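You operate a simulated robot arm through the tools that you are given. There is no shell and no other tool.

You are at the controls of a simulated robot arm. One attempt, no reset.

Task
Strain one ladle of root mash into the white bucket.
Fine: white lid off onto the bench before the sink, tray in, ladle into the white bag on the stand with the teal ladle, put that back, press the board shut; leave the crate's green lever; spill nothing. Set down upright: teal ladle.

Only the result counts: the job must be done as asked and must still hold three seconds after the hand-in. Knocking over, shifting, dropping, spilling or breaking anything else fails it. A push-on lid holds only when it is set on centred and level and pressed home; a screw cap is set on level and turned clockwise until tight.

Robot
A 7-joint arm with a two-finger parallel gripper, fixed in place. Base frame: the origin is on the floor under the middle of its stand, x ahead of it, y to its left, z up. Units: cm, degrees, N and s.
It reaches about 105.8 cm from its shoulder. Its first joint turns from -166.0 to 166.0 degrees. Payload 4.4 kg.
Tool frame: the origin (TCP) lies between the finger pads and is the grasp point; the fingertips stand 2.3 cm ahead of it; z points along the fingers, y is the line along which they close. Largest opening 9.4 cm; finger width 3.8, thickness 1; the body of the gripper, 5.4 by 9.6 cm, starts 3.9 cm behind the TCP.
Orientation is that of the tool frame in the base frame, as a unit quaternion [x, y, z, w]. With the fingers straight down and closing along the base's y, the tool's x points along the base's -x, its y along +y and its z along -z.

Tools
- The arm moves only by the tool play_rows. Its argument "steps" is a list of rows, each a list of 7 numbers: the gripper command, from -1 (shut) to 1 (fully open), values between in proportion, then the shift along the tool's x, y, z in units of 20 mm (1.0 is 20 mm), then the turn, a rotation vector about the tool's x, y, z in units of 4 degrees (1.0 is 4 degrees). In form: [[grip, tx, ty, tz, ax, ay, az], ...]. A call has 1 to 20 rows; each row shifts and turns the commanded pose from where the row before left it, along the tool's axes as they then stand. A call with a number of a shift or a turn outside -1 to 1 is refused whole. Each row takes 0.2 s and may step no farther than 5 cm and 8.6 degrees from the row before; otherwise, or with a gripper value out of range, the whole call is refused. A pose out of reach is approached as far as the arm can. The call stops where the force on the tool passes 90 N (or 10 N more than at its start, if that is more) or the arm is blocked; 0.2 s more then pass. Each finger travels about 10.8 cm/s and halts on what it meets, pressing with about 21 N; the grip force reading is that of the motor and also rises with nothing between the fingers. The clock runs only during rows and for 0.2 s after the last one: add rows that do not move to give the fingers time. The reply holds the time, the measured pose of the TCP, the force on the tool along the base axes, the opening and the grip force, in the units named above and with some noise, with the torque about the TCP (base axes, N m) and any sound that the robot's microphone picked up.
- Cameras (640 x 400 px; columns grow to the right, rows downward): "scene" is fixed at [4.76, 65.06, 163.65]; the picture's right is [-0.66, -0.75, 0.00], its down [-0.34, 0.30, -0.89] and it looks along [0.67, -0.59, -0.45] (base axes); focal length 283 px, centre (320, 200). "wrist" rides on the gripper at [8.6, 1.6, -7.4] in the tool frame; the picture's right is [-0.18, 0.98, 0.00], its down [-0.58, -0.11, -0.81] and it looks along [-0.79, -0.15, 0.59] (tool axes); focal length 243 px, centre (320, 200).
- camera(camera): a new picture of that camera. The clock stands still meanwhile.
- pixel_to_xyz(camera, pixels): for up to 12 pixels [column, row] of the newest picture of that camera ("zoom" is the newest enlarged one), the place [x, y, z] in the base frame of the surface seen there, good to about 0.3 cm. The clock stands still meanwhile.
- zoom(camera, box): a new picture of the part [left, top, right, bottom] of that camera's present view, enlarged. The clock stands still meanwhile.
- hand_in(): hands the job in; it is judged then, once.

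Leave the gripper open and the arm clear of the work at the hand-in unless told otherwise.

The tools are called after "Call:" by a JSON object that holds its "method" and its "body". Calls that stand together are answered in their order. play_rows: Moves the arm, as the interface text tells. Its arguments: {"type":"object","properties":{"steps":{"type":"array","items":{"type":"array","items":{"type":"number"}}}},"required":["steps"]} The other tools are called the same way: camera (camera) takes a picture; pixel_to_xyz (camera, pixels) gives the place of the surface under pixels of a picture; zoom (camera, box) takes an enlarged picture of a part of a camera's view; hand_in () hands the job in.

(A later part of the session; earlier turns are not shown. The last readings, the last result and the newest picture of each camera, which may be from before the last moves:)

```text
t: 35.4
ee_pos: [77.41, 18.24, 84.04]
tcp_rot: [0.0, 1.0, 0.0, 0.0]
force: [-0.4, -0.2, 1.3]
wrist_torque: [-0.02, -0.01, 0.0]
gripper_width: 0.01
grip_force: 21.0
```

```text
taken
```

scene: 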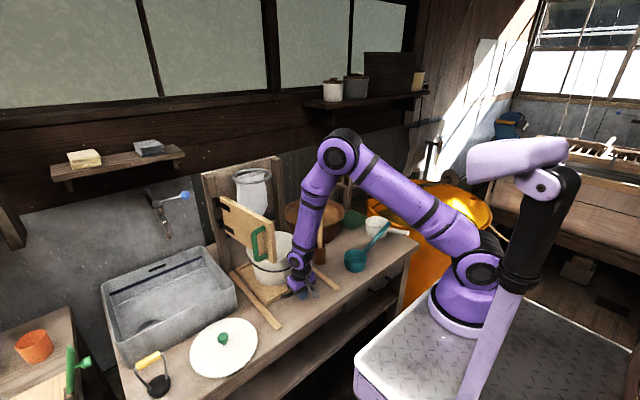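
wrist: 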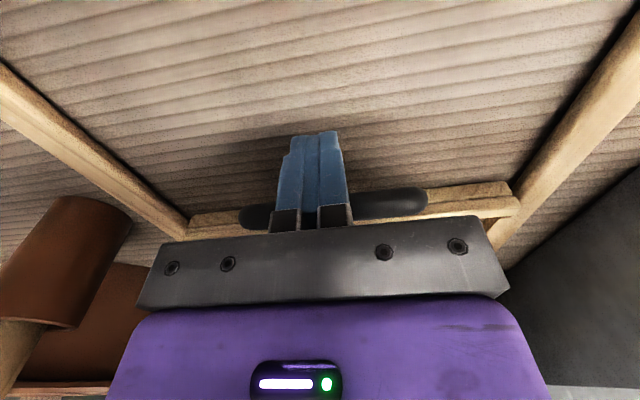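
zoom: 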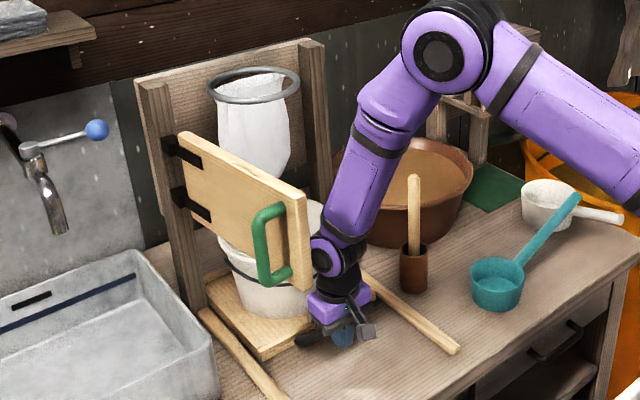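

Tray travel is about 20 cm. I keep pushing in small steps until the tray meets its stop.

Call:
{"method": "play_rows", "body": {"steps": [[-1, -0.25, 0, 0, 0, 0, 0], [-1, -0.25, 0, 0, 0, 0, 0], [-1, -0.25, 0, 0, 0, 0, 0], [-1, -0.15, 0, 0, 0, 0, 0], [-1, -0.15, 0, 0, 0, 0, 0], [-1, 0, 0, 0, 0, 0, 0]]}}

Call:
{"method": "zoom", "body": {"camera": "scene", "box": [200, 140, 360, 310]}}

```text
t: 36.8
ee_pos: [79.41, 18.2, 84.09]
tcp_rot: [0.0, 1.0, -0.001, 0.001]
force: [0.4, -0.2, 0.2]
wrist_torque: [0.02, -0.01, 0.06]
gripper_width: 0.0
grip_force: 21.3
```

```text
2.35 times, centred on (280, 225) of scene
```

zoom: 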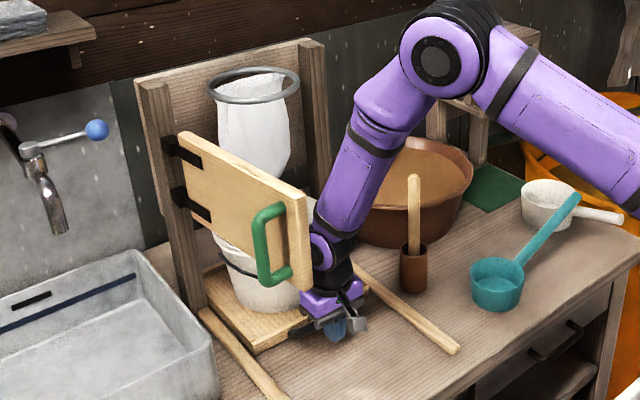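

No stop felt yet; bucket centre should be near x≈98. I advance another 1 cm in tiny steps and read the force.

Call:
{"method": "play_rows", "body": {"steps": [[-1, -0.15, 0, 0, 0, 0, 0], [-1, -0.15, 0, 0, 0, 0, 0], [-1, -0.15, 0, 0, 0, 0, 0], [-1, 0, 0, 0, 0, 0, 0]]}}

Call:
{"method": "pixel_to_xyz", "body": {"camera": "scene", "pixels": [[278, 244], [259, 252], [262, 275], [250, 276], [262, 285], [240, 262], [272, 270], [281, 240], [256, 170], [232, 178], [271, 174], [251, 183]]}}

```text
t: 37.8
ee_pos: [80.18, 18.12, 84.02]
tcp_rot: [0.001, 1.0, 0.0, -0.002]
force: [-22.8, -0.5, 8.8]
wrist_torque: [0.07, -0.14, 0.22]
gripper_width: 0.02
grip_force: 21.8
```

```text
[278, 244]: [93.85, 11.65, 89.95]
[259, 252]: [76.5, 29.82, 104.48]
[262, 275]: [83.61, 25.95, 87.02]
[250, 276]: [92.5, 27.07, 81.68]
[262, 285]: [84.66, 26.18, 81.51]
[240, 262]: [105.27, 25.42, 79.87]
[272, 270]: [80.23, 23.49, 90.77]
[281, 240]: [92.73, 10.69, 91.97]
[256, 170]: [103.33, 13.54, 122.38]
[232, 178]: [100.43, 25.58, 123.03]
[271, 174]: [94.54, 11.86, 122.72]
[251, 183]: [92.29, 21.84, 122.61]
```

The force jumped to −22.8 N: the tray met its stop and is in. I back off from the handle and rise clear.

Call:
{"method": "play_rows", "body": {"steps": [[-1, 0.3, 0, 0, 0, 0, 0], [-1, 0.8, 0, 0, 0, 0, 0], [-1, 1, 0, 0, 0, 0, 0], [-1, 1, 0, 0, 0, 0, 0], [-1, 1, 0, 0, 0, 0, 0], [-1, 1, 0, 0, 0, 0, 0], [-1, 1, 0, 0, 0, 0, 0], [-1, 1, 0, -1, 0, 0, 0], [-1, 0, 0, -1, 0, 0, 0], [-1, 0, 0, -1, 0, 0, 0], [-1, 0, 0, -1, 0, 0, 0], [-1, 0, 0, -1, 0, 0, 0], [-1, 0, 0, -1, 0, 0, 0], [-1, 0, 0, -1, 0, 0, 0], [-1, 0, 0, -1, 0, 0, 0], [-1, 0, 0, -1, 0, 0, 0], [-1, 0, 0, -1, 0, 0, 0], [-1, 0, 0, -1, 0, 0, 0], [-1, 0, 0, -1, 0, 0, 0], [-1, 0, 0, 0, 0, 0, 0]]}}

Call:
{"method": "camera", "body": {"camera": "scene"}}

Call:
{"method": "camera", "body": {"camera": "wrist"}}

```text
t: 42.0
ee_pos: [66.24, 18.17, 107.92]
tcp_rot: [0.0, 1.0, 0.0, 0.0]
force: [1.0, 0.1, 0.3]
wrist_torque: [0.02, 0.0, 0.0]
gripper_width: 0.0
grip_force: 21.0
```

```text
taken
```

scene: 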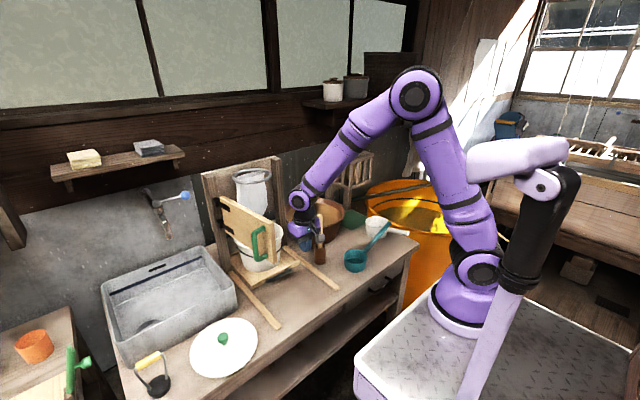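

```text
taken
```

wrist: 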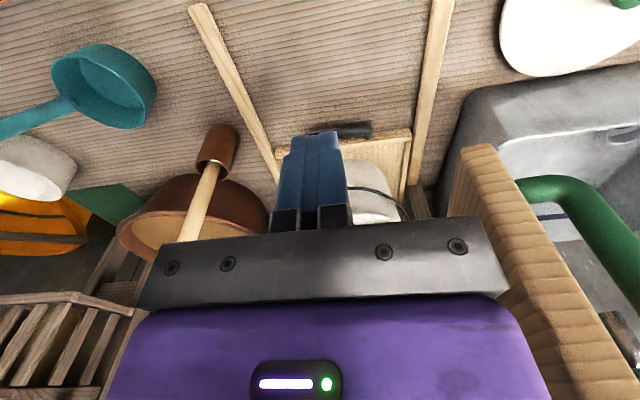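

The tray is in under the bag. Now the teal ladle: I move sideways at z≈112 to above its handle, opening the fingers to about 5 cm.

Call:
{"method": "play_rows", "body": {"steps": [[0.1, -0.08, -1, -0.2, 0, 0, 0], [0.1, -0.08, -1, -0.2, 0, 0, 0], [0.1, -0.08, -1, -0.2, 0, 0, 0], [0.1, -0.08, -1, -0.2, 0, 0, 0], [0.1, -0.08, -1, -0.2, 0, 0, 0], [0.1, -0.08, -1, -0.2, 0, 0, 0], [0.1, -0.08, -1, -0.2, 0, 0, 0], [0.1, -0.08, -1, -0.2, 0, 0, 0], [0.1, -0.08, -1, -0.2, 0, 0, 0], [0.1, -0.08, -1, -0.2, 0, 0, 0], [0.1, -0.08, -1, 0, 0, 0, 0], [0.1, -0.08, -1, 0, 0, 0, 0], [0.1, -0.08, -1, 0, 0, 0, 0], [0.1, -0.08, -1, 0, 0, 0, 0], [0.1, -0.08, -1, 0, 0, 0, 0], [0.1, -0.08, -1, 0, 0, 0, 0], [0.1, -0.08, -1, 0, 0, 0, 0], [0.1, -0.08, -1, 0, 0, 0, 0], [0.1, -0.08, -1, 0, 0, 0, 0], [0.1, -0.08, -1, 0, 0, 0, 0]]}}

Call:
{"method": "play_rows", "body": {"steps": [[0.1, 0, -1, 0, 0, 0, 0], [0.1, 0, -1, 0, 0, 0, 0], [0.1, 0, 0, 0, 0, 0, -1], [0.1, 0, 0, 0, 0, 0, -1], [0.1, 0, 0, 0, 0, 0, -1], [0.1, 0, 0, 0, 0, 0, -1], [0.1, 0, 0, 0, 0, 0, -1], [0.1, 0, 0, 0, 0, 0, -1], [0.1, 0, 0, 0, 0, 0, -1], [0.1, 0, 0, 0, 0, 0, -1], [0.1, 0, 0, 0, 0, 0, -1], [0.1, 0, 0, 0, 0, 0, -1], [0.1, 0, 0, 0, 0, 0, -1], [0.1, 0, 0, 0, 0, 0, -1], [0.1, 0, 0, 0, 0, 0, -1], [0.1, 0, 0, 0, 0, 0, -1], [0.1, 0, 0, 0, 0, 0, -1], [0.1, 0, 0, 0, 0, 0, -1], [0.1, 0, 0, 0, 0, 0, -1], [0.1, 0, 0, 0, 0, 0, -1]]}}

Call:
{"method": "camera", "body": {"camera": "wrist"}}

Call:
{"method": "camera", "body": {"camera": "scene"}}

```text
t: 46.2
ee_pos: [69.38, -21.95, 112.05]
tcp_rot: [0.0, 1.0, 0.0, 0.0]
force: [0.1, 0.2, -0.9]
wrist_torque: [-0.02, 0.01, -0.02]
gripper_width: 5.16
grip_force: 0.0
```

```text
t: 50.4
ee_pos: [69.36, -25.83, 111.98]
tcp_rot: [-0.588, 0.809, -0.001, 0.001]
force: [0.2, -0.2, -0.5]
wrist_torque: [0.03, 0.0, 0.0]
gripper_width: 5.2
grip_force: 0.0
```

```text
taken
```

wrist: 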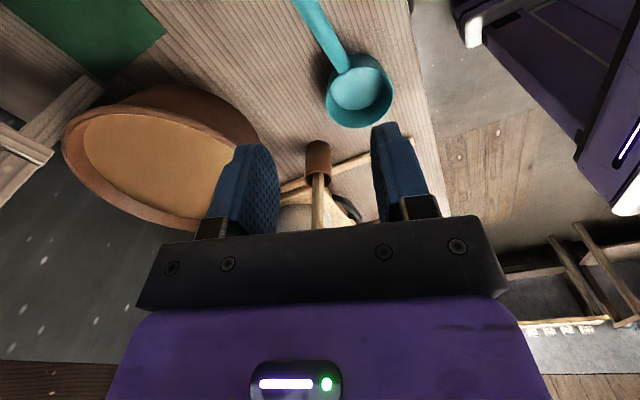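

```text
taken
```

scene: 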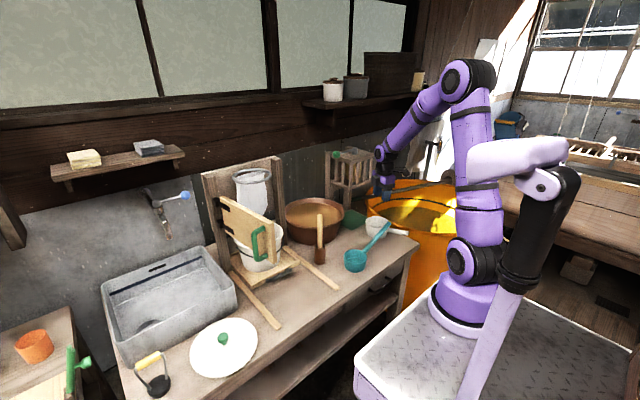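

The turn direction is right (72° done). I finish the 90° turn and back up slightly along −y to see the whole handle.

Call:
{"method": "play_rows", "body": {"steps": [[0.1, 0, 0, 0, 0, 0, -1], [0.1, 0, 0, 0, 0, 0, -1], [0.1, 0, 0, 0, 0, 0, -1], [0.1, 0, 0, 0, 0, 0, -1], [0.1, 0, 0, 0, 0, 0, -0.5], [0.1, 0.8, 0, 0, 0, 0, 0], [0.1, 1, 0, 0, 0, 0, 0], [0.1, 1, 0, 0, 0, 0, 0], [0.1, 0, 0, 0, 0, 0, 0]]}}

Call:
{"method": "camera", "body": {"camera": "wrist"}}

Call:
{"method": "zoom", "body": {"camera": "scene", "box": [320, 190, 430, 285]}}

```text
t: 52.4
ee_pos: [69.62, -31.66, 112.03]
tcp_rot: [0.707, -0.707, -0.001, 0.0]
force: [0.2, -0.9, 0.0]
wrist_torque: [0.02, 0.03, 0.0]
gripper_width: 5.16
grip_force: 0.1
```

```text
taken
```

wrist: 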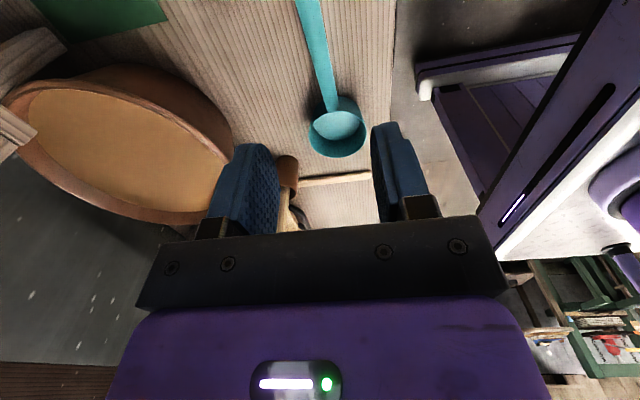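

```text
4.21 times, centred on (375, 238) of scene
```

zoom: 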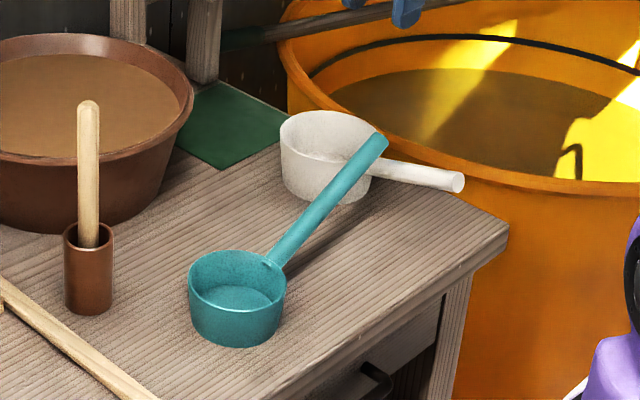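

I measure the ladle's handle and bowl from the wrist view (handle (331,105)→(308,0); bowl near (338,130)) and from the scene.

Call:
{"method": "pixel_to_xyz", "body": {"camera": "wrist", "pixels": [[330, 100], [325, 80], [320, 60], [315, 30], [310, 5], [338, 130], [312, 130], [365, 125], [338, 155], [340, 99], [300, 5], [320, 5]]}}

Call:
{"method": "pixel_to_xyz", "body": {"camera": "scene", "pixels": [[364, 249], [367, 245], [372, 240], [377, 235], [382, 229], [387, 224], [345, 255], [357, 250], [355, 270], [366, 262], [390, 222], [356, 280]]}}

Call:
{"method": "zoom", "body": {"camera": "scene", "box": [338, 212, 398, 282]}}

```text
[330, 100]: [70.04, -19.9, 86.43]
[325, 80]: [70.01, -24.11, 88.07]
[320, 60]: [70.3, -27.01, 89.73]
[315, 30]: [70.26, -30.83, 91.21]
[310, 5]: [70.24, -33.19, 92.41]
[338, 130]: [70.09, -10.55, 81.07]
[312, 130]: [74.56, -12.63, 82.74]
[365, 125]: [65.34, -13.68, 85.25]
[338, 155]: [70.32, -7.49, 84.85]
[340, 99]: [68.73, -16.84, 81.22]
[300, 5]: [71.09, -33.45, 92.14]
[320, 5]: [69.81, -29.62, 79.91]
```

```text
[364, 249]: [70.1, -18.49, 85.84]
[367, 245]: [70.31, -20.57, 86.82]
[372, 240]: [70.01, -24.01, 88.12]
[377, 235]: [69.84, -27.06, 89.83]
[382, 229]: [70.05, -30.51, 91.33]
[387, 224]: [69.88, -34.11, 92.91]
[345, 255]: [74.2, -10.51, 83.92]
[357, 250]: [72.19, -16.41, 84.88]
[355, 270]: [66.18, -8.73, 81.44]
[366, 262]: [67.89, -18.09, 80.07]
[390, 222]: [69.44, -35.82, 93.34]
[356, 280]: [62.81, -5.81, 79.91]
```

```text
5.71 times, centred on (368, 247) of scene
```

zoom: 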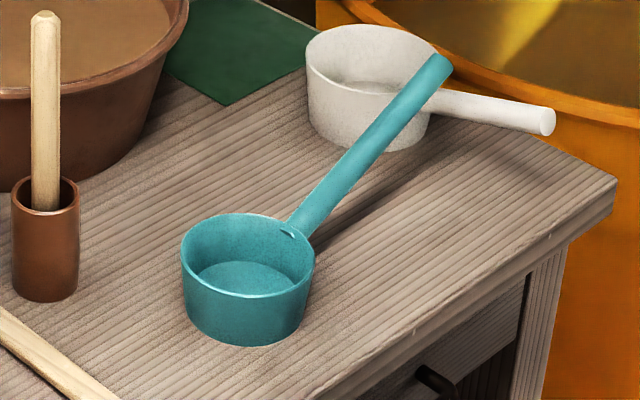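

Ladle: bowl centre ≈(70, −12.3), radius 4.8, rim z≈85.3; handle axis at x≈70.1, rising 24° toward −y to (70, −35.8, 92.4), about 1.8 cm thick. Now the brown bowl: I measure its rim and mash level.

Call:
{"method": "zoom", "body": {"camera": "scene", "box": [275, 185, 355, 255]}}

Call:
{"method": "pixel_to_xyz", "body": {"camera": "scene", "pixels": [[285, 212], [287, 217], [295, 224], [305, 228], [314, 229], [325, 227], [335, 222], [343, 214], [344, 208], [315, 200], [300, 203], [330, 201]]}}

Call:
{"method": "pixel_to_xyz", "body": {"camera": "wrist", "pixels": [[120, 150], [60, 130], [180, 180], [40, 100], [220, 190], [215, 170], [150, 118], [100, 95], [190, 213], [100, 195], [30, 130], [200, 145]]}}

```text
5.71 times, centred on (315, 220) of scene
```

zoom: 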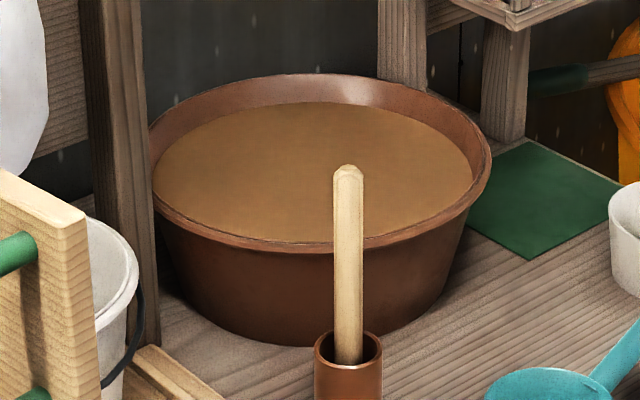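

```text
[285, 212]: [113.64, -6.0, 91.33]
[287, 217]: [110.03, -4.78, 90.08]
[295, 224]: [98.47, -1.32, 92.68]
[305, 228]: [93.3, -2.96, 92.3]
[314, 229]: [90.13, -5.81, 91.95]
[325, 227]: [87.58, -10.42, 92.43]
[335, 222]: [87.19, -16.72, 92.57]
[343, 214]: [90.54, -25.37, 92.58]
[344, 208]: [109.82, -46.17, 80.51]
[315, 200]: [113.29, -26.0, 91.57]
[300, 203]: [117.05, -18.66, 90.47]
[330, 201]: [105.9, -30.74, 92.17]
```

```text
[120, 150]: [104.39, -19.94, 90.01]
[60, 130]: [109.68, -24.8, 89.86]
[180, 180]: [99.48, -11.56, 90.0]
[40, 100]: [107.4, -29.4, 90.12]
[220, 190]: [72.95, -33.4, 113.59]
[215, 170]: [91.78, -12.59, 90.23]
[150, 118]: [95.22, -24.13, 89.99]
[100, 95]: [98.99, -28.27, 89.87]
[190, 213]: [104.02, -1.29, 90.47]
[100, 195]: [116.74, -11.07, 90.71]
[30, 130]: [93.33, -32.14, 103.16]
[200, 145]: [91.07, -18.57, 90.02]
```

Pot: centre ≈(102, −16), rim radius ≈15 at z≈92.6, mash surface z=90.0. I check the crate and its green lever near (337,155), to stay well away from them.

Call:
{"method": "zoom", "body": {"camera": "scene", "box": [315, 140, 395, 200]}}

Call:
{"method": "pixel_to_xyz", "body": {"camera": "scene", "pixels": [[336, 156], [345, 153], [354, 149], [331, 160], [347, 158], [357, 186], [345, 183], [375, 155], [335, 185], [341, 192], [328, 190], [365, 180]]}}

```text
6.67 times, centred on (355, 170) of scene
```

zoom: 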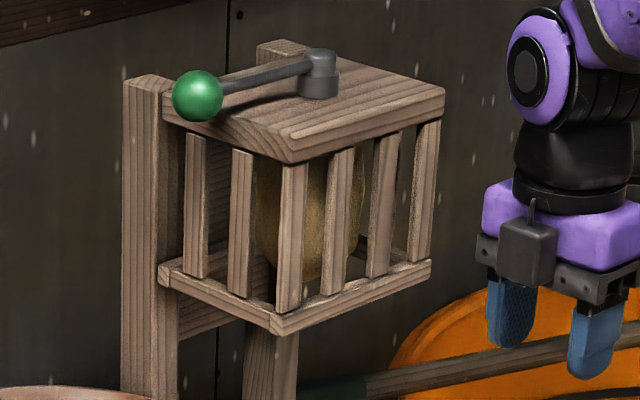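

```text
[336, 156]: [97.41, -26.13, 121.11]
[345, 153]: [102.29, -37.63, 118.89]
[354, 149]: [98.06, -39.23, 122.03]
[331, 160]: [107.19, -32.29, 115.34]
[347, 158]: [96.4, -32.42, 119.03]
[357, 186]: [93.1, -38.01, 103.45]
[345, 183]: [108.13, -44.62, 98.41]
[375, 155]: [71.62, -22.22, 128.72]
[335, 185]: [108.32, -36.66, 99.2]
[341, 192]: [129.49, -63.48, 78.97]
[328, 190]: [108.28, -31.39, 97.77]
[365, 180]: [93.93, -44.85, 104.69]
```

The crate's lever ball is at (97.4, −26, 121); I'll stay on the +y side of that. Now I tilt the gripper 24° to be square to the ladle handle and move to a standoff over the grasp point (70.1, −29, 89.5).

Call:
{"method": "play_rows", "body": {"steps": [[0.1, 0, 0, 0, 0, 1, 0], [0.1, 0, 0, 0, 0, 1, 0], [0.1, 0, 0, 0, 0, 1, 0], [0.1, 0, 0, 0, 0, 1, 0], [0.1, 0, 0, 0, 0, 1, 0], [0.1, 0, 0, 0, 0, 1, 0], [0.1, -0.966, -0.04, 0.4, 0, 0, 0], [0.1, -0.966, -0.04, 0.4, 0, 0, 0], [0.1, -0.966, -0.04, 0.4, 0, 0, 0], [0.1, -0.966, -0.04, 0.4, 0, 0, 0], [0.1, -0.966, -0.04, 0.4, 0, 0, 0], [0.1, -0.966, -0.04, 0.4, 0, 0, 0], [0.1, 0, 0, 0.6, 0, 0, 0], [0.1, 0, 0, 0, 0, 0, 0]]}}

Call:
{"method": "camera", "body": {"camera": "wrist"}}

Call:
{"method": "zoom", "body": {"camera": "scene", "box": [320, 140, 450, 285]}}

```text
t: 55.4
ee_pos: [69.93, -23.34, 101.78]
tcp_rot: [0.692, -0.691, 0.147, 0.148]
force: [-0.4, 0.0, 0.0]
wrist_torque: [0.0, -0.01, 0.0]
gripper_width: 5.17
grip_force: 0.0
```

```text
taken
```

wrist: 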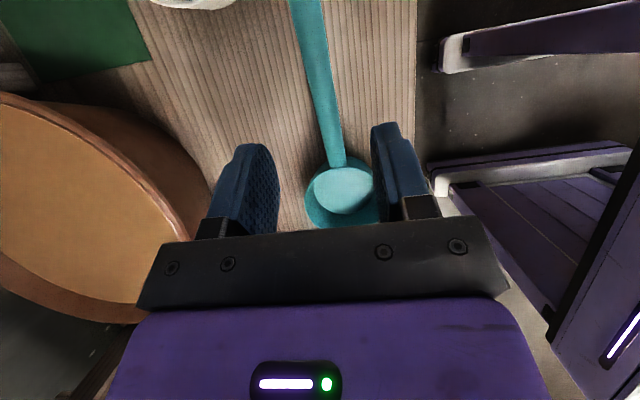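

```text
2.76 times, centred on (385, 212) of scene
```

zoom: 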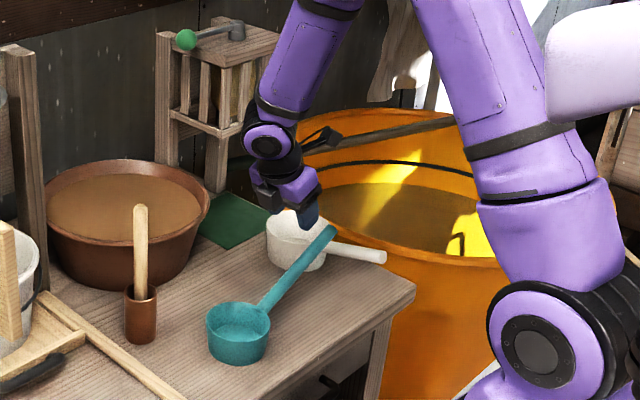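

Aligned: the handle runs between the fingers. I approach 12 cm along the tool axis, then look before the last bit.

Call:
{"method": "play_rows", "body": {"steps": [[0.1, 0.015, -0.015, 1, 0, 0, 0], [0.1, 0.015, -0.015, 1, 0, 0, 0], [0.1, 0.015, -0.015, 1, 0, 0, 0], [0.1, 0.015, -0.015, 1, 0, 0, 0], [0.1, 0.015, -0.015, 1, 0, 0, 0], [0.1, 0.015, -0.015, 0.8, 0, 0, 0], [0.1, 0, 0, 0, 0, 0, 0]]}}

Call:
{"method": "camera", "body": {"camera": "wrist"}}

Call:
{"method": "zoom", "body": {"camera": "scene", "box": [330, 190, 430, 285]}}

```text
t: 57.0
ee_pos: [69.97, -28.21, 91.16]
tcp_rot: [0.692, -0.691, 0.147, 0.147]
force: [0.7, -0.5, -0.6]
wrist_torque: [0.02, -0.01, 0.0]
gripper_width: 5.22
grip_force: 0.1
```

```text
taken
```

wrist: 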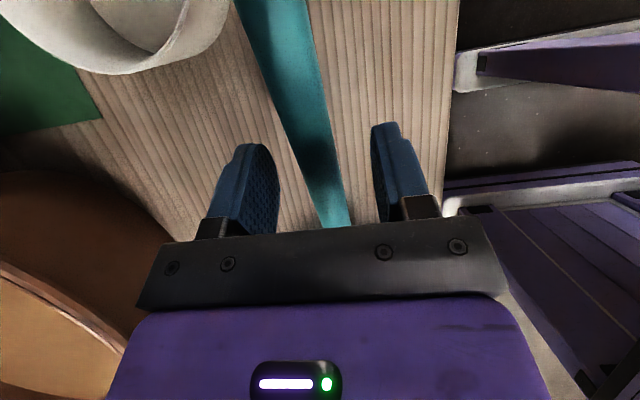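

```text
4.21 times, centred on (380, 238) of scene
```

zoom: 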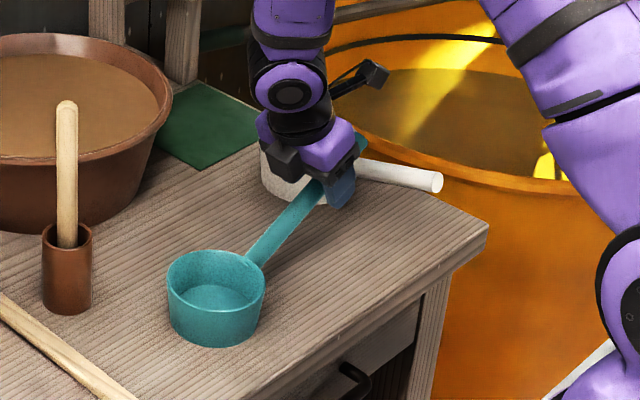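

The handle lies midway between the fingers and the white dipper is clear. I advance the last 1.8 cm and close.

Call:
{"method": "play_rows", "body": {"steps": [[0.1, 0, -0.03, 0.5, 0, 0, 0], [0.1, 0, -0.02, 0.4, 0, 0, 0], [0.1, 0, 0, 0, 0, 0, 0], [-0.3, 0, 0, 0, 0, 0, 0], [-1, 0, 0, 0, 0, 0, 0], [-1, 0, 0, 0, 0, 0, 0], [-1, 0, 0, 0, 0, 0, 0], [-1, 0, 0, 0, 0, 0, 0]]}}

Call:
{"method": "camera", "body": {"camera": "wrist"}}

Call:
{"method": "zoom", "body": {"camera": "scene", "box": [330, 190, 430, 285]}}

```text
t: 58.8
ee_pos: [70.19, -28.74, 89.64]
tcp_rot: [-0.691, 0.692, -0.146, -0.147]
force: [0.2, 0.2, 0.1]
wrist_torque: [-0.13, 0.0, 0.03]
gripper_width: 2.12
grip_force: 20.6
```

```text
taken
```

wrist: 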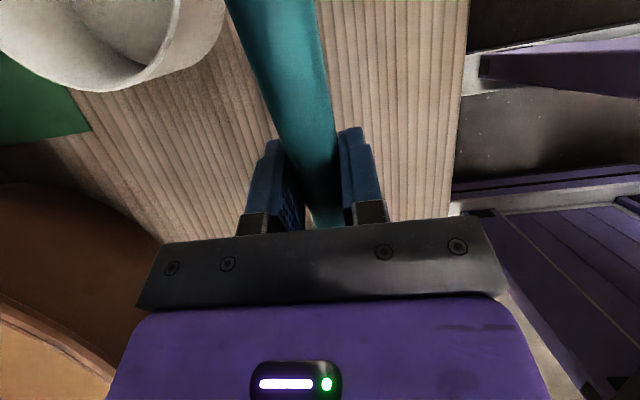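

```text
4.21 times, centred on (380, 238) of scene
```

zoom: 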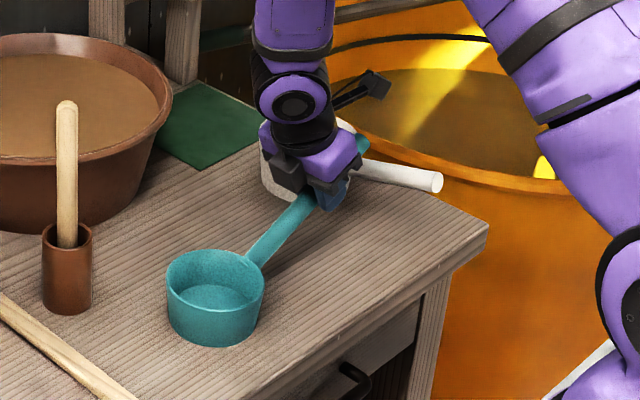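

The handle is gripped (2.12 cm). I lift 3 cm straight up (a tool x/−z mix) and check for slipping.

Call:
{"method": "play_rows", "body": {"steps": [[-1, 0.1, 0, -0.23, 0, 0, 0], [-1, 0.2, 0, -0.46, 0, 0, 0], [-1, 0.2, 0, -0.46, 0, 0, 0], [-1, 0.2, 0, -0.46, 0, 0, 0], [-1, 0, 0, 0, 0, 0, 0]]}}

Call:
{"method": "zoom", "body": {"camera": "scene", "box": [330, 190, 430, 285]}}

Call:
{"method": "pixel_to_xyz", "body": {"camera": "scene", "pixels": [[344, 251], [353, 246], [363, 247], [366, 243], [371, 237], [356, 264], [370, 231], [375, 230], [355, 257], [345, 263], [362, 262], [380, 235]]}}

```text
t: 60.0
ee_pos: [70.09, -28.87, 93.21]
tcp_rot: [0.692, -0.692, 0.147, 0.148]
force: [0.3, -0.5, -1.4]
wrist_torque: [-0.18, 0.01, -0.02]
gripper_width: 2.14
grip_force: 20.8
```

```text
4.21 times, centred on (380, 238) of scene
```

zoom: 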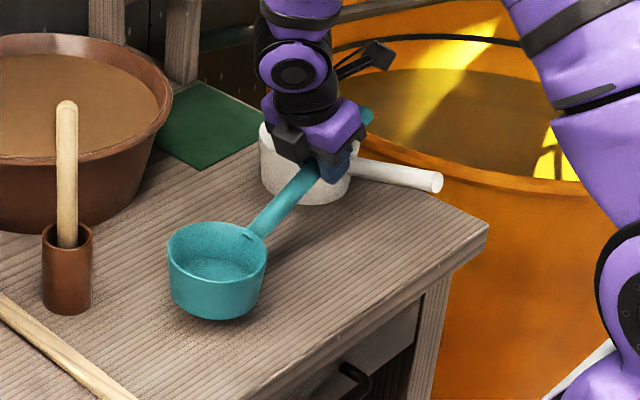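

```text
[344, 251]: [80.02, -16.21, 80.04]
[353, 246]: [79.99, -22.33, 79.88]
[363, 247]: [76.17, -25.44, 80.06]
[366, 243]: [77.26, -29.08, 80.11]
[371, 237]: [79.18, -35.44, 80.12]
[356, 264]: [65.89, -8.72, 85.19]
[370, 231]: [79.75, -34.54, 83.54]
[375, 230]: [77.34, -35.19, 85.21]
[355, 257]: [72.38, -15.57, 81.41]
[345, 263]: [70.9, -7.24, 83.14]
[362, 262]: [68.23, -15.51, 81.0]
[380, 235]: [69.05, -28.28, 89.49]
```

The ladle lifted level with no visible slip. I measure it in the newest enlarged picture.

Call:
{"method": "pixel_to_xyz", "body": {"camera": "zoom", "pixels": [[172, 245], [264, 250], [215, 273], [215, 240], [245, 235], [270, 215], [290, 192], [310, 170], [215, 300], [180, 290], [368, 115], [230, 222]]}}

Call:
{"method": "camera", "body": {"camera": "wrist"}}

```text
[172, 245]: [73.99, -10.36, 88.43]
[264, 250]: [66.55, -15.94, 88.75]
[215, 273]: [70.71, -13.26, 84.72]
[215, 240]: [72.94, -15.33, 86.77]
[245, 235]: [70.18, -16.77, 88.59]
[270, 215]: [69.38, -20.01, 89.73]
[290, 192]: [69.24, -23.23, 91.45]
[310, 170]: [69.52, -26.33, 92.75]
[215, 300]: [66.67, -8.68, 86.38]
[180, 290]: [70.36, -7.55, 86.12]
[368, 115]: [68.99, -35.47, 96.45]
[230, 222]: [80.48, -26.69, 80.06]
```

```text
taken
```

wrist: 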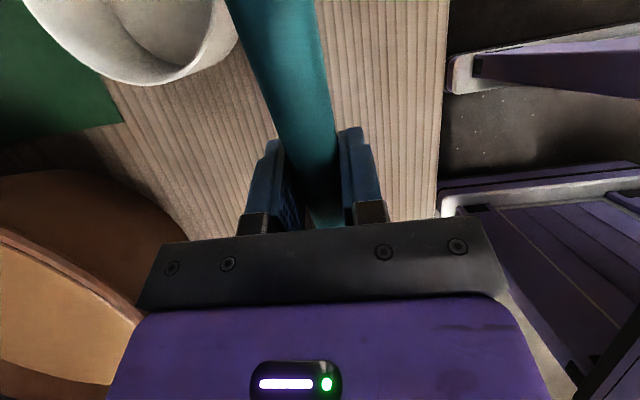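

The ladle is level (rim z≈88.6 all around). I lift it and carry it to about (66, −12, 120), clear of everything, before turning it.

Call:
{"method": "play_rows", "body": {"steps": [[-1, 0.2, 0, -0.45, 0, 0, 0], [-1, 0.339, 0, -0.761, 0, 0, 0], [-1, 0.339, 0, -0.761, 0, 0, 0], [-1, 0.339, 0, -0.761, 0, 0, 0], [-1, 0.339, 0, -0.761, 0, 0, 0], [-1, 0.339, 0, -0.761, 0, 0, 0], [-1, -0.3625, 0.167, -0.929, 0, 0, 0], [-1, -0.3625, 0.167, -0.929, 0, 0, 0], [-1, -0.3625, 0.167, -0.929, 0, 0, 0], [-1, -0.3625, 0.167, -0.929, 0, 0, 0], [-1, -0.3625, 0.167, -0.929, 0, 0, 0], [-1, -0.3625, 0.167, -0.929, 0, 0, 0], [-1, -0.3625, 0.167, -0.929, 0, 0, 0], [-1, -0.3625, 0.167, -0.929, 0, 0, 0], [-1, -0.3625, 0.167, -0.929, 0, 0, 0], [-1, -0.3625, 0.167, -0.929, 0, 0, 0], [-1, -0.3625, 0.167, -0.929, 0, 0, 0], [-1, -0.3625, 0.167, -0.929, 0, 0, 0], [-1, 0, 0, 0, 0, 0, 0]]}}

Call:
{"method": "camera", "body": {"camera": "scene"}}

```text
t: 64.0
ee_pos: [66.24, -11.92, 119.2]
tcp_rot: [-0.692, 0.692, -0.148, -0.147]
force: [0.1, -1.3, -1.2]
wrist_torque: [-0.2, 0.02, 0.02]
gripper_width: 2.16
grip_force: 20.6
```

```text
taken
```

scene: 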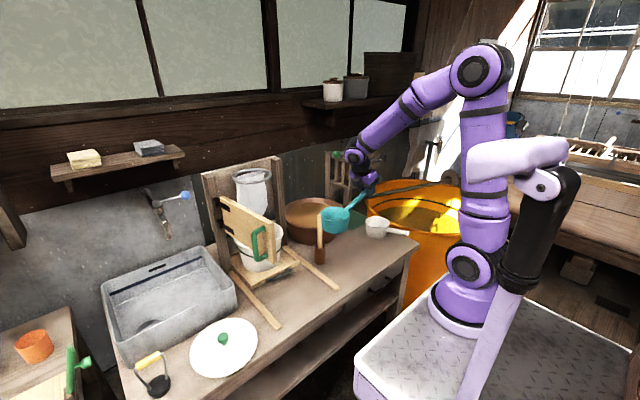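

The ladle hangs clear at z≈119. I turn it about the vertical by −90° so its handle points back to the robot (−x).

Call:
{"method": "play_rows", "body": {"steps": [[-1, 0, 0, 0, -0.4067, 0, 0.9135], [-1, 0, 0, 0, -0.4067, 0, 0.9135], [-1, 0, 0, 0, -0.4067, 0, 0.9135], [-1, 0, 0, 0, -0.4067, 0, 0.9135], [-1, 0, 0, 0, -0.4067, 0, 0.9135], [-1, 0, 0, 0, -0.4067, 0, 0.9135], [-1, 0, 0, 0, -0.4067, 0, 0.9135], [-1, 0, 0, 0, -0.4067, 0, 0.9135], [-1, 0, 0, 0, -0.4067, 0, 0.9135], [-1, 0, 0, 0, -0.4067, 0, 0.9135], [-1, 0, 0, 0, -0.4067, 0, 0.9135], [-1, 0, 0, 0, -0.4067, 0, 0.9135], [-1, 0, 0, 0, -0.4067, 0, 0.9135], [-1, 0, 0, 0, -0.4067, 0, 0.9135], [-1, 0, 0, 0, -0.4067, 0, 0.9135], [-1, 0, 0, 0, -0.4067, 0, 0.9135], [-1, 0, 0, 0, -0.4067, 0, 0.9135], [-1, 0, 0, 0, -0.4067, 0, 0.9135], [-1, 0, 0, 0, -0.4067, 0, 0.9135], [-1, 0, 0, 0, -0.4067, 0, 0.9135]]}}

Call:
{"method": "play_rows", "body": {"steps": [[-1, 0, 0, 0, -0.4067, 0, 0.9135], [-1, 0, 0, 0, -0.4067, 0, 0.9135], [-1, 0, 0, 0, -0.2033, 0, 0.4567], [-1, 0, 0, 0, 0, 0, 0]]}}

Call:
{"method": "camera", "body": {"camera": "scene"}}

Call:
{"method": "camera", "body": {"camera": "wrist"}}

```text
t: 68.2
ee_pos: [66.21, -11.9, 119.31]
tcp_rot: [-0.085, 0.974, -0.018, -0.207]
force: [0.6, 0.6, -0.8]
wrist_torque: [0.01, 0.2, -0.04]
gripper_width: 2.14
grip_force: 20.8
```

```text
t: 69.2
ee_pos: [66.18, -11.97, 119.26]
tcp_rot: [0.001, 0.978, 0.001, -0.209]
force: [0.2, 0.5, -1.4]
wrist_torque: [0.01, 0.23, -0.03]
gripper_width: 2.14
grip_force: 20.9
```

```text
taken
```

scene: 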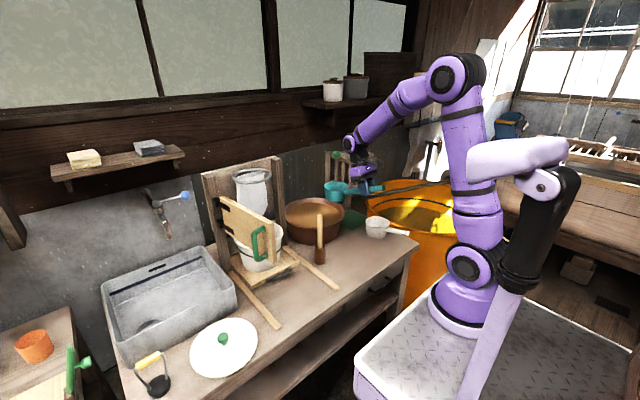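

```text
taken
```

wrist: 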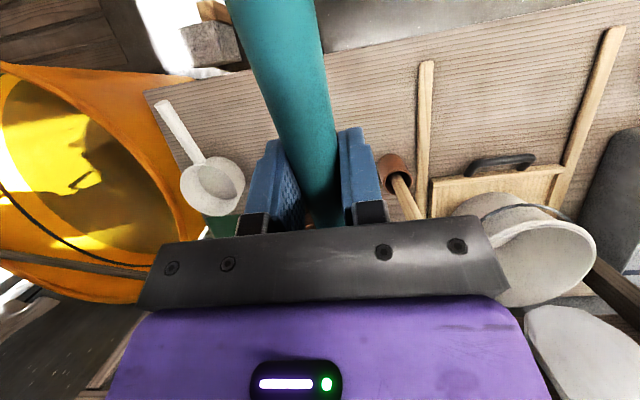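

The ladle handle now points toward the robot, ladle level. Before moving over the brown bowl I check the shelf above on the wall and the ladle's present position.

Call:
{"method": "pixel_to_xyz", "body": {"camera": "scene", "pixels": [[335, 108], [310, 100], [325, 190], [346, 189], [335, 184], [335, 202], [358, 188], [380, 188], [353, 152], [360, 172], [400, 95], [330, 90]]}}

Call:
{"method": "zoom", "body": {"camera": "scene", "box": [310, 120, 410, 210]}}

```text
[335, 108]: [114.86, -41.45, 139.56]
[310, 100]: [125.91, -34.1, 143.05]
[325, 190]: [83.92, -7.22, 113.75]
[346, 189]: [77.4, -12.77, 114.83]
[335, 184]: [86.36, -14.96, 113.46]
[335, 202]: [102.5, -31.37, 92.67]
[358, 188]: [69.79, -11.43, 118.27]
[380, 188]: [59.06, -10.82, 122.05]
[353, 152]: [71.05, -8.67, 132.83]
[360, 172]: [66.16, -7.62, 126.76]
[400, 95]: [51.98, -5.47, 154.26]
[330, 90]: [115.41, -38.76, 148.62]
```

```text
4.44 times, centred on (360, 165) of scene
```

zoom: 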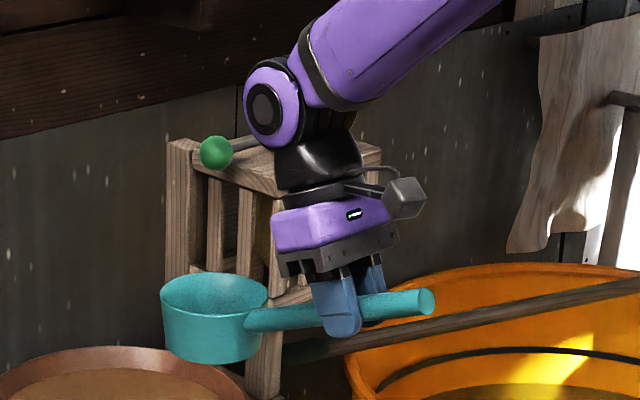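

The shelf is far from the path. I move forward over the brown bowl to TCP (91.8, −14, 119).

Call:
{"method": "play_rows", "body": {"steps": [[-1, -0.45, -0.038, -0.2, 0, 0, 0], [-1, -0.9, -0.077, -0.4, 0, 0, 0], [-1, -0.9, -0.077, -0.4, 0, 0, 0], [-1, -0.9, -0.077, -0.4, 0, 0, 0], [-1, -0.9, -0.077, -0.4, 0, 0, 0], [-1, -0.9, -0.077, -0.4, 0, 0, 0], [-1, -0.9, -0.077, -0.4, 0, 0, 0], [-1, -0.9, -0.077, -0.4, 0, 0, 0], [-1, -0.9, -0.077, -0.4, 0, 0, 0], [-1, -0.9, -0.077, -0.4, 0, 0, 0], [-1, -0.9, -0.077, -0.4, 0, 0, 0], [-1, -0.9, -0.077, -0.4, 0, 0, 0], [-1, -0.9, -0.077, -0.4, 0, 0, 0], [-1, -0.45, -0.038, -0.2, 0, 0, 0], [-1, 0, 0, 0, 0, 0, 0]]}}

Call:
{"method": "camera", "body": {"camera": "scene"}}

Call:
{"method": "zoom", "body": {"camera": "scene", "box": [260, 120, 390, 250]}}

```text
t: 72.4
ee_pos: [92.01, -13.84, 119.29]
tcp_rot: [0.0, 0.978, 0.001, -0.209]
force: [-0.8, -0.1, -0.3]
wrist_torque: [-0.01, 0.2, -0.02]
gripper_width: 2.13
grip_force: 20.7
```

```text
taken
```

scene: 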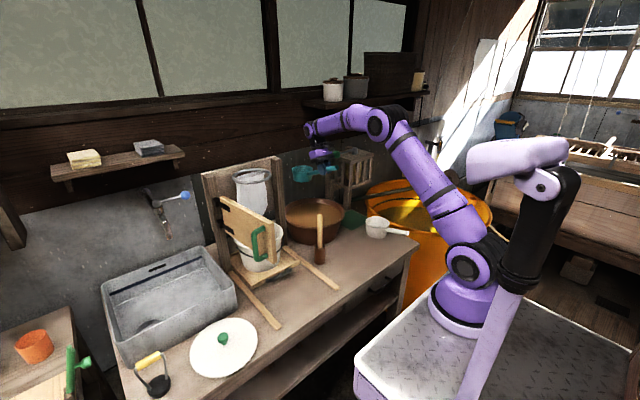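

```text
3.08 times, centred on (325, 185) of scene
```

zoom: 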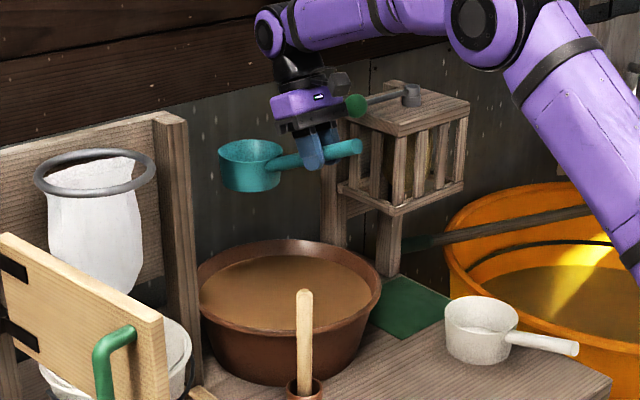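

The ladle hangs over the brown bowl. I measure the elbow and forearm to be sure they'll stay clear of the crate lever as I descend, plus the ladle position.

Call:
{"method": "pixel_to_xyz", "body": {"camera": "scene", "pixels": [[380, 124], [350, 117], [330, 125], [310, 130], [400, 140], [316, 152], [293, 172], [311, 168], [302, 180], [328, 168], [440, 190], [470, 262]]}}

Call:
{"method": "pixel_to_xyz", "body": {"camera": "zoom", "pixels": [[222, 158], [283, 155], [250, 143], [245, 185], [280, 165], [350, 148], [355, 104], [338, 90], [300, 100], [282, 105], [320, 160], [250, 165]]}}

Call:
{"method": "camera", "body": {"camera": "wrist"}}

```text
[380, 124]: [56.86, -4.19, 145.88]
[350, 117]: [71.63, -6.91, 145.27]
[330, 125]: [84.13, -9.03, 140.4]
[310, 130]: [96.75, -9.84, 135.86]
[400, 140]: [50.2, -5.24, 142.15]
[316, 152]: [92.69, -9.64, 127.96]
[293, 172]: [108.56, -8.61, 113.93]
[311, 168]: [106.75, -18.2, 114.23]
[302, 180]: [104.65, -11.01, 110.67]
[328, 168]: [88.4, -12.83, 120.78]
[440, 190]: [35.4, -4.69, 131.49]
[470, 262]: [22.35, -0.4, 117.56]
```

```text
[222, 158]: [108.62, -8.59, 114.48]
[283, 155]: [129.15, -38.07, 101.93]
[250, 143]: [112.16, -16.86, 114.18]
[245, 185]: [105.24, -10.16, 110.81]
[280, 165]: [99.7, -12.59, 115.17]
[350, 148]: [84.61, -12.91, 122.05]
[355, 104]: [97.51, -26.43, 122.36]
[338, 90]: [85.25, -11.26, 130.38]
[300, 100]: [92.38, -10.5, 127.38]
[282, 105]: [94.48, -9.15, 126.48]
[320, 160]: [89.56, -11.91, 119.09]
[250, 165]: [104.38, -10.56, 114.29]
```

```text
taken
```

wrist: 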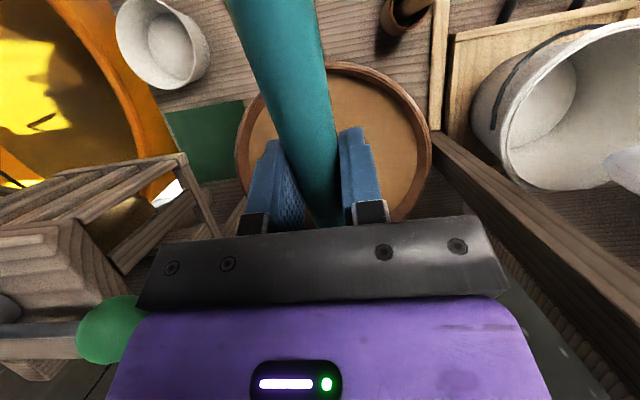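

Ladle rim ≈114.3 all round, nearly level; bowl centre ≈(108.3, −13.8). I descend 16 cm to z≈103 and tip the nose down 6°, then look.

Call:
{"method": "play_rows", "body": {"steps": [[-1, -0.2, 0, 0.457, 0, 0, 0], [-1, -0.4067, 0, 0.9135, 0, 0, 0], [-1, -0.4067, 0, 0.9135, 0, 0, 0], [-1, -0.4067, 0, 0.9135, 0, 0, 0], [-1, -0.4067, 0, 0.9135, 0, 0, 0], [-1, -0.4067, 0, 0.9135, 0, 0, 0], [-1, -0.4067, 0, 0.9135, 0, 0, 0], [-1, -0.4067, 0, 0.9135, 0, 0, 0], [-1, -0.2, 0, 0.457, 0, 0, 0], [-1, 0, 0, 0, 0, 0.75, 0], [-1, 0, 0, 0, 0, 0.75, 0], [-1, 0, 0, 0, 0, 0, 0]]}}

Call:
{"method": "camera", "body": {"camera": "scene"}}

Call:
{"method": "zoom", "body": {"camera": "scene", "box": [270, 150, 370, 250]}}

```text
t: 75.0
ee_pos: [91.78, -13.89, 103.34]
tcp_rot: [0.0, 0.966, 0.001, -0.26]
force: [0.9, -0.3, -0.9]
wrist_torque: [-0.02, 0.17, -0.01]
gripper_width: 2.13
grip_force: 21.1
```

```text
taken
```

scene: 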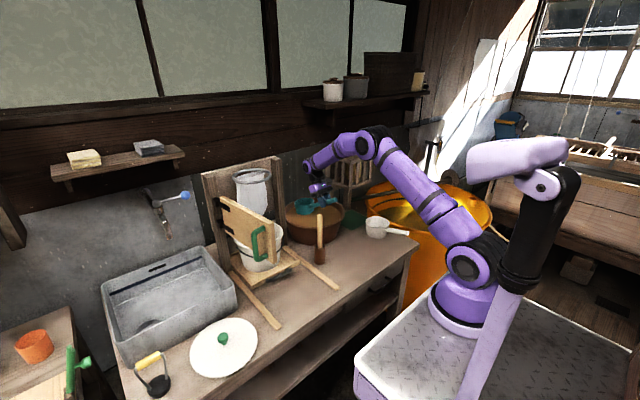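

```text
4.00 times, centred on (320, 200) of scene
```

zoom: 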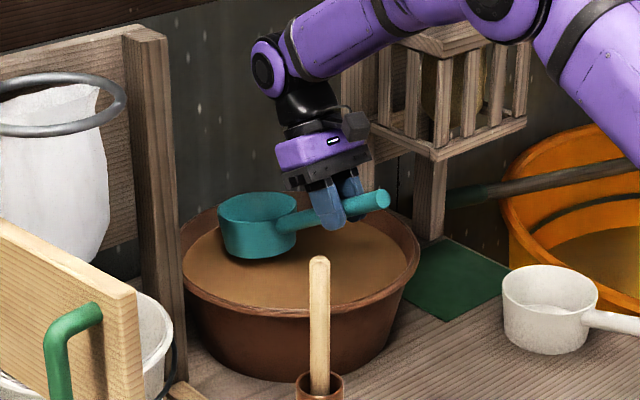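

The nose is tipped down just over the mash. I lower slowly to TCP z≈95 so the rim dips just under the mash, and hold for a moment.

Call:
{"method": "play_rows", "body": {"steps": [[-1, -0.25, 0, 0.433, 0, 0, 0], [-1, -0.25, 0, 0.433, 0, 0, 0], [-1, -0.25, 0, 0.433, 0, 0, 0], [-1, -0.25, 0, 0.433, 0, 0, 0], [-1, -0.25, 0, 0.433, 0, 0, 0], [-1, -0.25, 0, 0.433, 0, 0, 0], [-1, -0.25, 0, 0.433, 0, 0, 0], [-1, -0.25, 0, 0.433, 0, 0, 0], [-1, -0.08, 0, 0.14, 0, 0, 0], [-1, 0, 0, 0, 0, 0, 0], [-1, 0, 0, 0, 0, 0, 0], [-1, 0, 0, 0, 0, 0, 0]]}}

Call:
{"method": "zoom", "body": {"camera": "scene", "box": [270, 150, 370, 250]}}

Call:
{"method": "camera", "body": {"camera": "wrist"}}

```text
t: 77.6
ee_pos: [91.8, -13.98, 94.92]
tcp_rot: [0.0, 0.966, 0.001, -0.26]
force: [0.0, -1.0, -3.3]
wrist_torque: [0.01, 0.44, 0.02]
gripper_width: 2.15
grip_force: 20.6
```

```text
4.00 times, centred on (320, 200) of scene
```

zoom: 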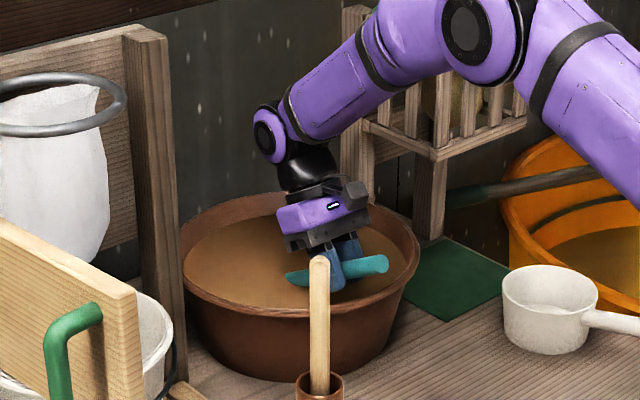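

```text
taken
```

wrist: 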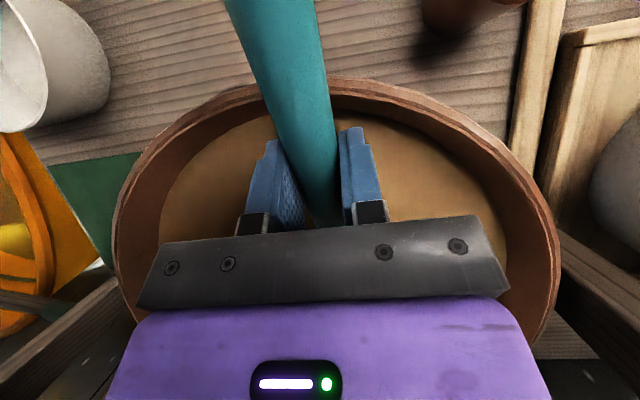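

The bowl is fully under and the load rose to 3.3 N, so it filled. I level it slowly and lift a few centimetres, then check levelness and slip.

Call:
{"method": "play_rows", "body": {"steps": [[-1, 0, 0, 0, 0, -0.375, 0], [-1, 0, 0, 0, 0, -0.375, 0], [-1, 0, 0, 0, 0, -0.375, 0], [-1, 0, 0, 0, 0, -0.375, 0], [-1, 0.06, 0, -0.14, 0, 0, 0], [-1, 0.12, 0, -0.27, 0, 0, 0], [-1, 0.2, 0, -0.457, 0, 0, 0], [-1, 0.2, 0, -0.457, 0, 0, 0], [-1, 0.2, 0, -0.457, 0, 0, 0], [-1, 0.12, 0, -0.27, 0, 0, 0], [-1, 0, 0, 0, 0, 0, 0], [-1, 0, 0, 0, 0, 0, 0]]}}

Call:
{"method": "camera", "body": {"camera": "scene"}}

Call:
{"method": "zoom", "body": {"camera": "scene", "box": [280, 170, 350, 240]}}

```text
t: 80.2
ee_pos: [91.73, -13.95, 99.33]
tcp_rot: [0.0, 0.978, 0.001, -0.209]
force: [0.0, 0.2, -2.4]
wrist_torque: [0.02, 0.49, 0.01]
gripper_width: 2.16
grip_force: 20.6
```

```text
taken
```

scene: 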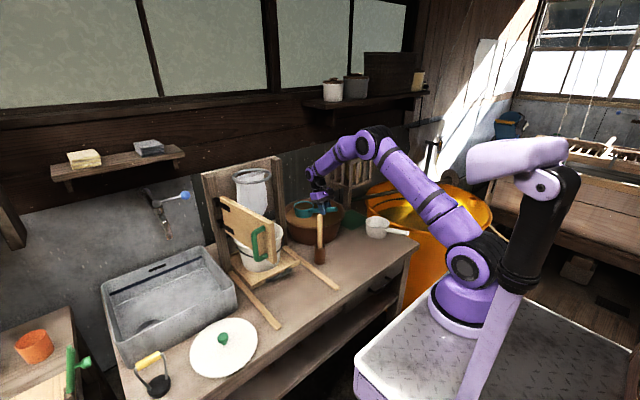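

```text
5.71 times, centred on (315, 205) of scene
```

zoom: 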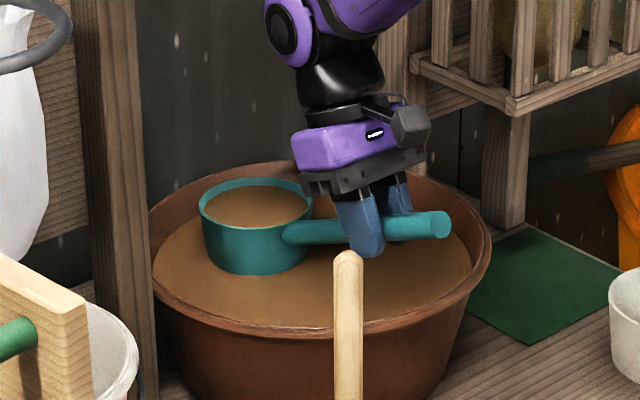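

The ladle holds mash to just below its rim. I measure its rim points for level.

Call:
{"method": "pixel_to_xyz", "body": {"camera": "zoom", "pixels": [[205, 200], [250, 181], [305, 185], [255, 225], [225, 222], [290, 222], [255, 205], [230, 205], [285, 200], [310, 230], [440, 217], [205, 240]]}}

```text
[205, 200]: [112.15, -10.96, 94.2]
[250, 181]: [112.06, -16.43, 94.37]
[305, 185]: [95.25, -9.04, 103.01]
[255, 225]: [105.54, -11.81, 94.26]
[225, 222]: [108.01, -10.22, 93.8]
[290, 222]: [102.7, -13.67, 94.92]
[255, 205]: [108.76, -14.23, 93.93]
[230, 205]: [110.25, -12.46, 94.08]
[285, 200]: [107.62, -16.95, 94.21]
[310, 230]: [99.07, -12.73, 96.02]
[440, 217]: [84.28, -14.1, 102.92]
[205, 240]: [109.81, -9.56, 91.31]
```

Far rim ≈94.3 versus near ≈94.9, so the ladle is about 3° nose-down. I pitch back 3° over the bowl and then lift a bit, gently.

Call:
{"method": "play_rows", "body": {"steps": [[-1, 0, 0, 0, 0, -0.25, 0], [-1, 0, 0, 0, 0, -0.25, 0], [-1, 0, 0, 0, 0, -0.25, 0], [-1, 0, 0, 0, 0, 0, 0], [-1, 0.08, 0, -0.2, 0, 0, 0], [-1, 0.16, 0, -0.38, 0, 0, 0], [-1, 0.2, 0, -0.5, 0, 0, 0], [-1, 0.2, 0, -0.5, 0, 0, 0], [-1, 0.2, 0, -0.5, 0, 0, 0], [-1, 0.2, 0, -0.5, 0, 0, 0], [-1, 0.16, 0, -0.38, 0, 0, 0], [-1, 0.08, 0, -0.2, 0, 0, 0], [-1, 0, 0, 0, 0, 0, 0]]}}

Call:
{"method": "zoom", "body": {"camera": "scene", "box": [280, 150, 350, 220]}}

```text
t: 83.0
ee_pos: [91.72, -13.79, 106.27]
tcp_rot: [-0.001, 0.983, 0.0, -0.183]
force: [0.5, -0.6, -3.2]
wrist_torque: [0.01, 0.51, -0.01]
gripper_width: 2.14
grip_force: 20.7
```

```text
5.71 times, centred on (315, 185) of scene
```

zoom: 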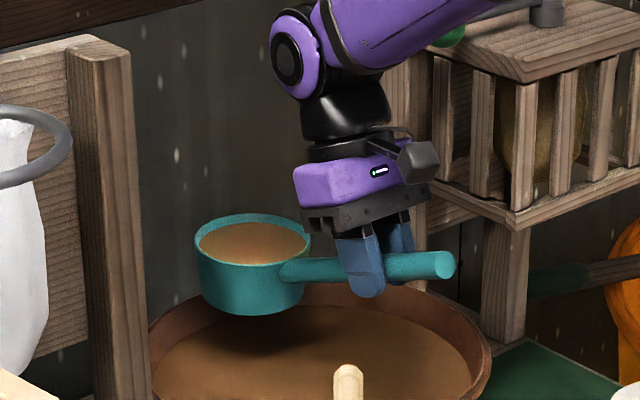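

The load stays level and no drip is visible. I measure the rim and handle again.

Call:
{"method": "pixel_to_xyz", "body": {"camera": "zoom", "pixels": [[201, 238], [197, 245], [240, 217], [280, 217], [303, 235], [240, 266], [270, 262], [215, 258], [250, 240], [310, 265], [445, 258], [330, 262]]}}

Call:
{"method": "camera", "body": {"camera": "wrist"}}

```text
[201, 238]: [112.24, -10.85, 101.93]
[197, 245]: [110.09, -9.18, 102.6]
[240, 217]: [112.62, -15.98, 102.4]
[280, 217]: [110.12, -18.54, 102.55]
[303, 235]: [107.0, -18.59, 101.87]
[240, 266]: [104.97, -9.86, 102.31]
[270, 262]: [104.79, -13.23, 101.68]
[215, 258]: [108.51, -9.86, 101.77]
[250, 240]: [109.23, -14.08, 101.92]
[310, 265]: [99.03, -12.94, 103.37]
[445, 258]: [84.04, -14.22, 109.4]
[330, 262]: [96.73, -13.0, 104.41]
```

```text
taken
```

wrist: 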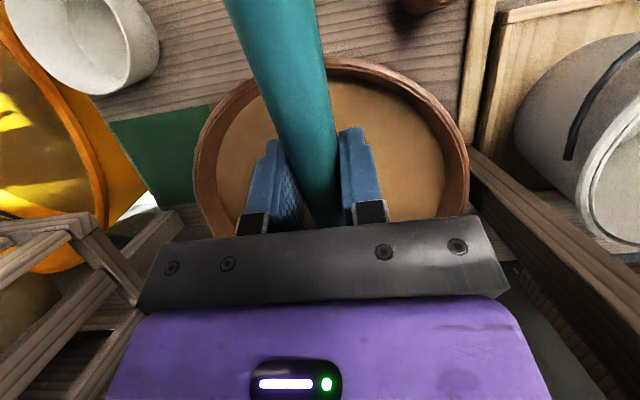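

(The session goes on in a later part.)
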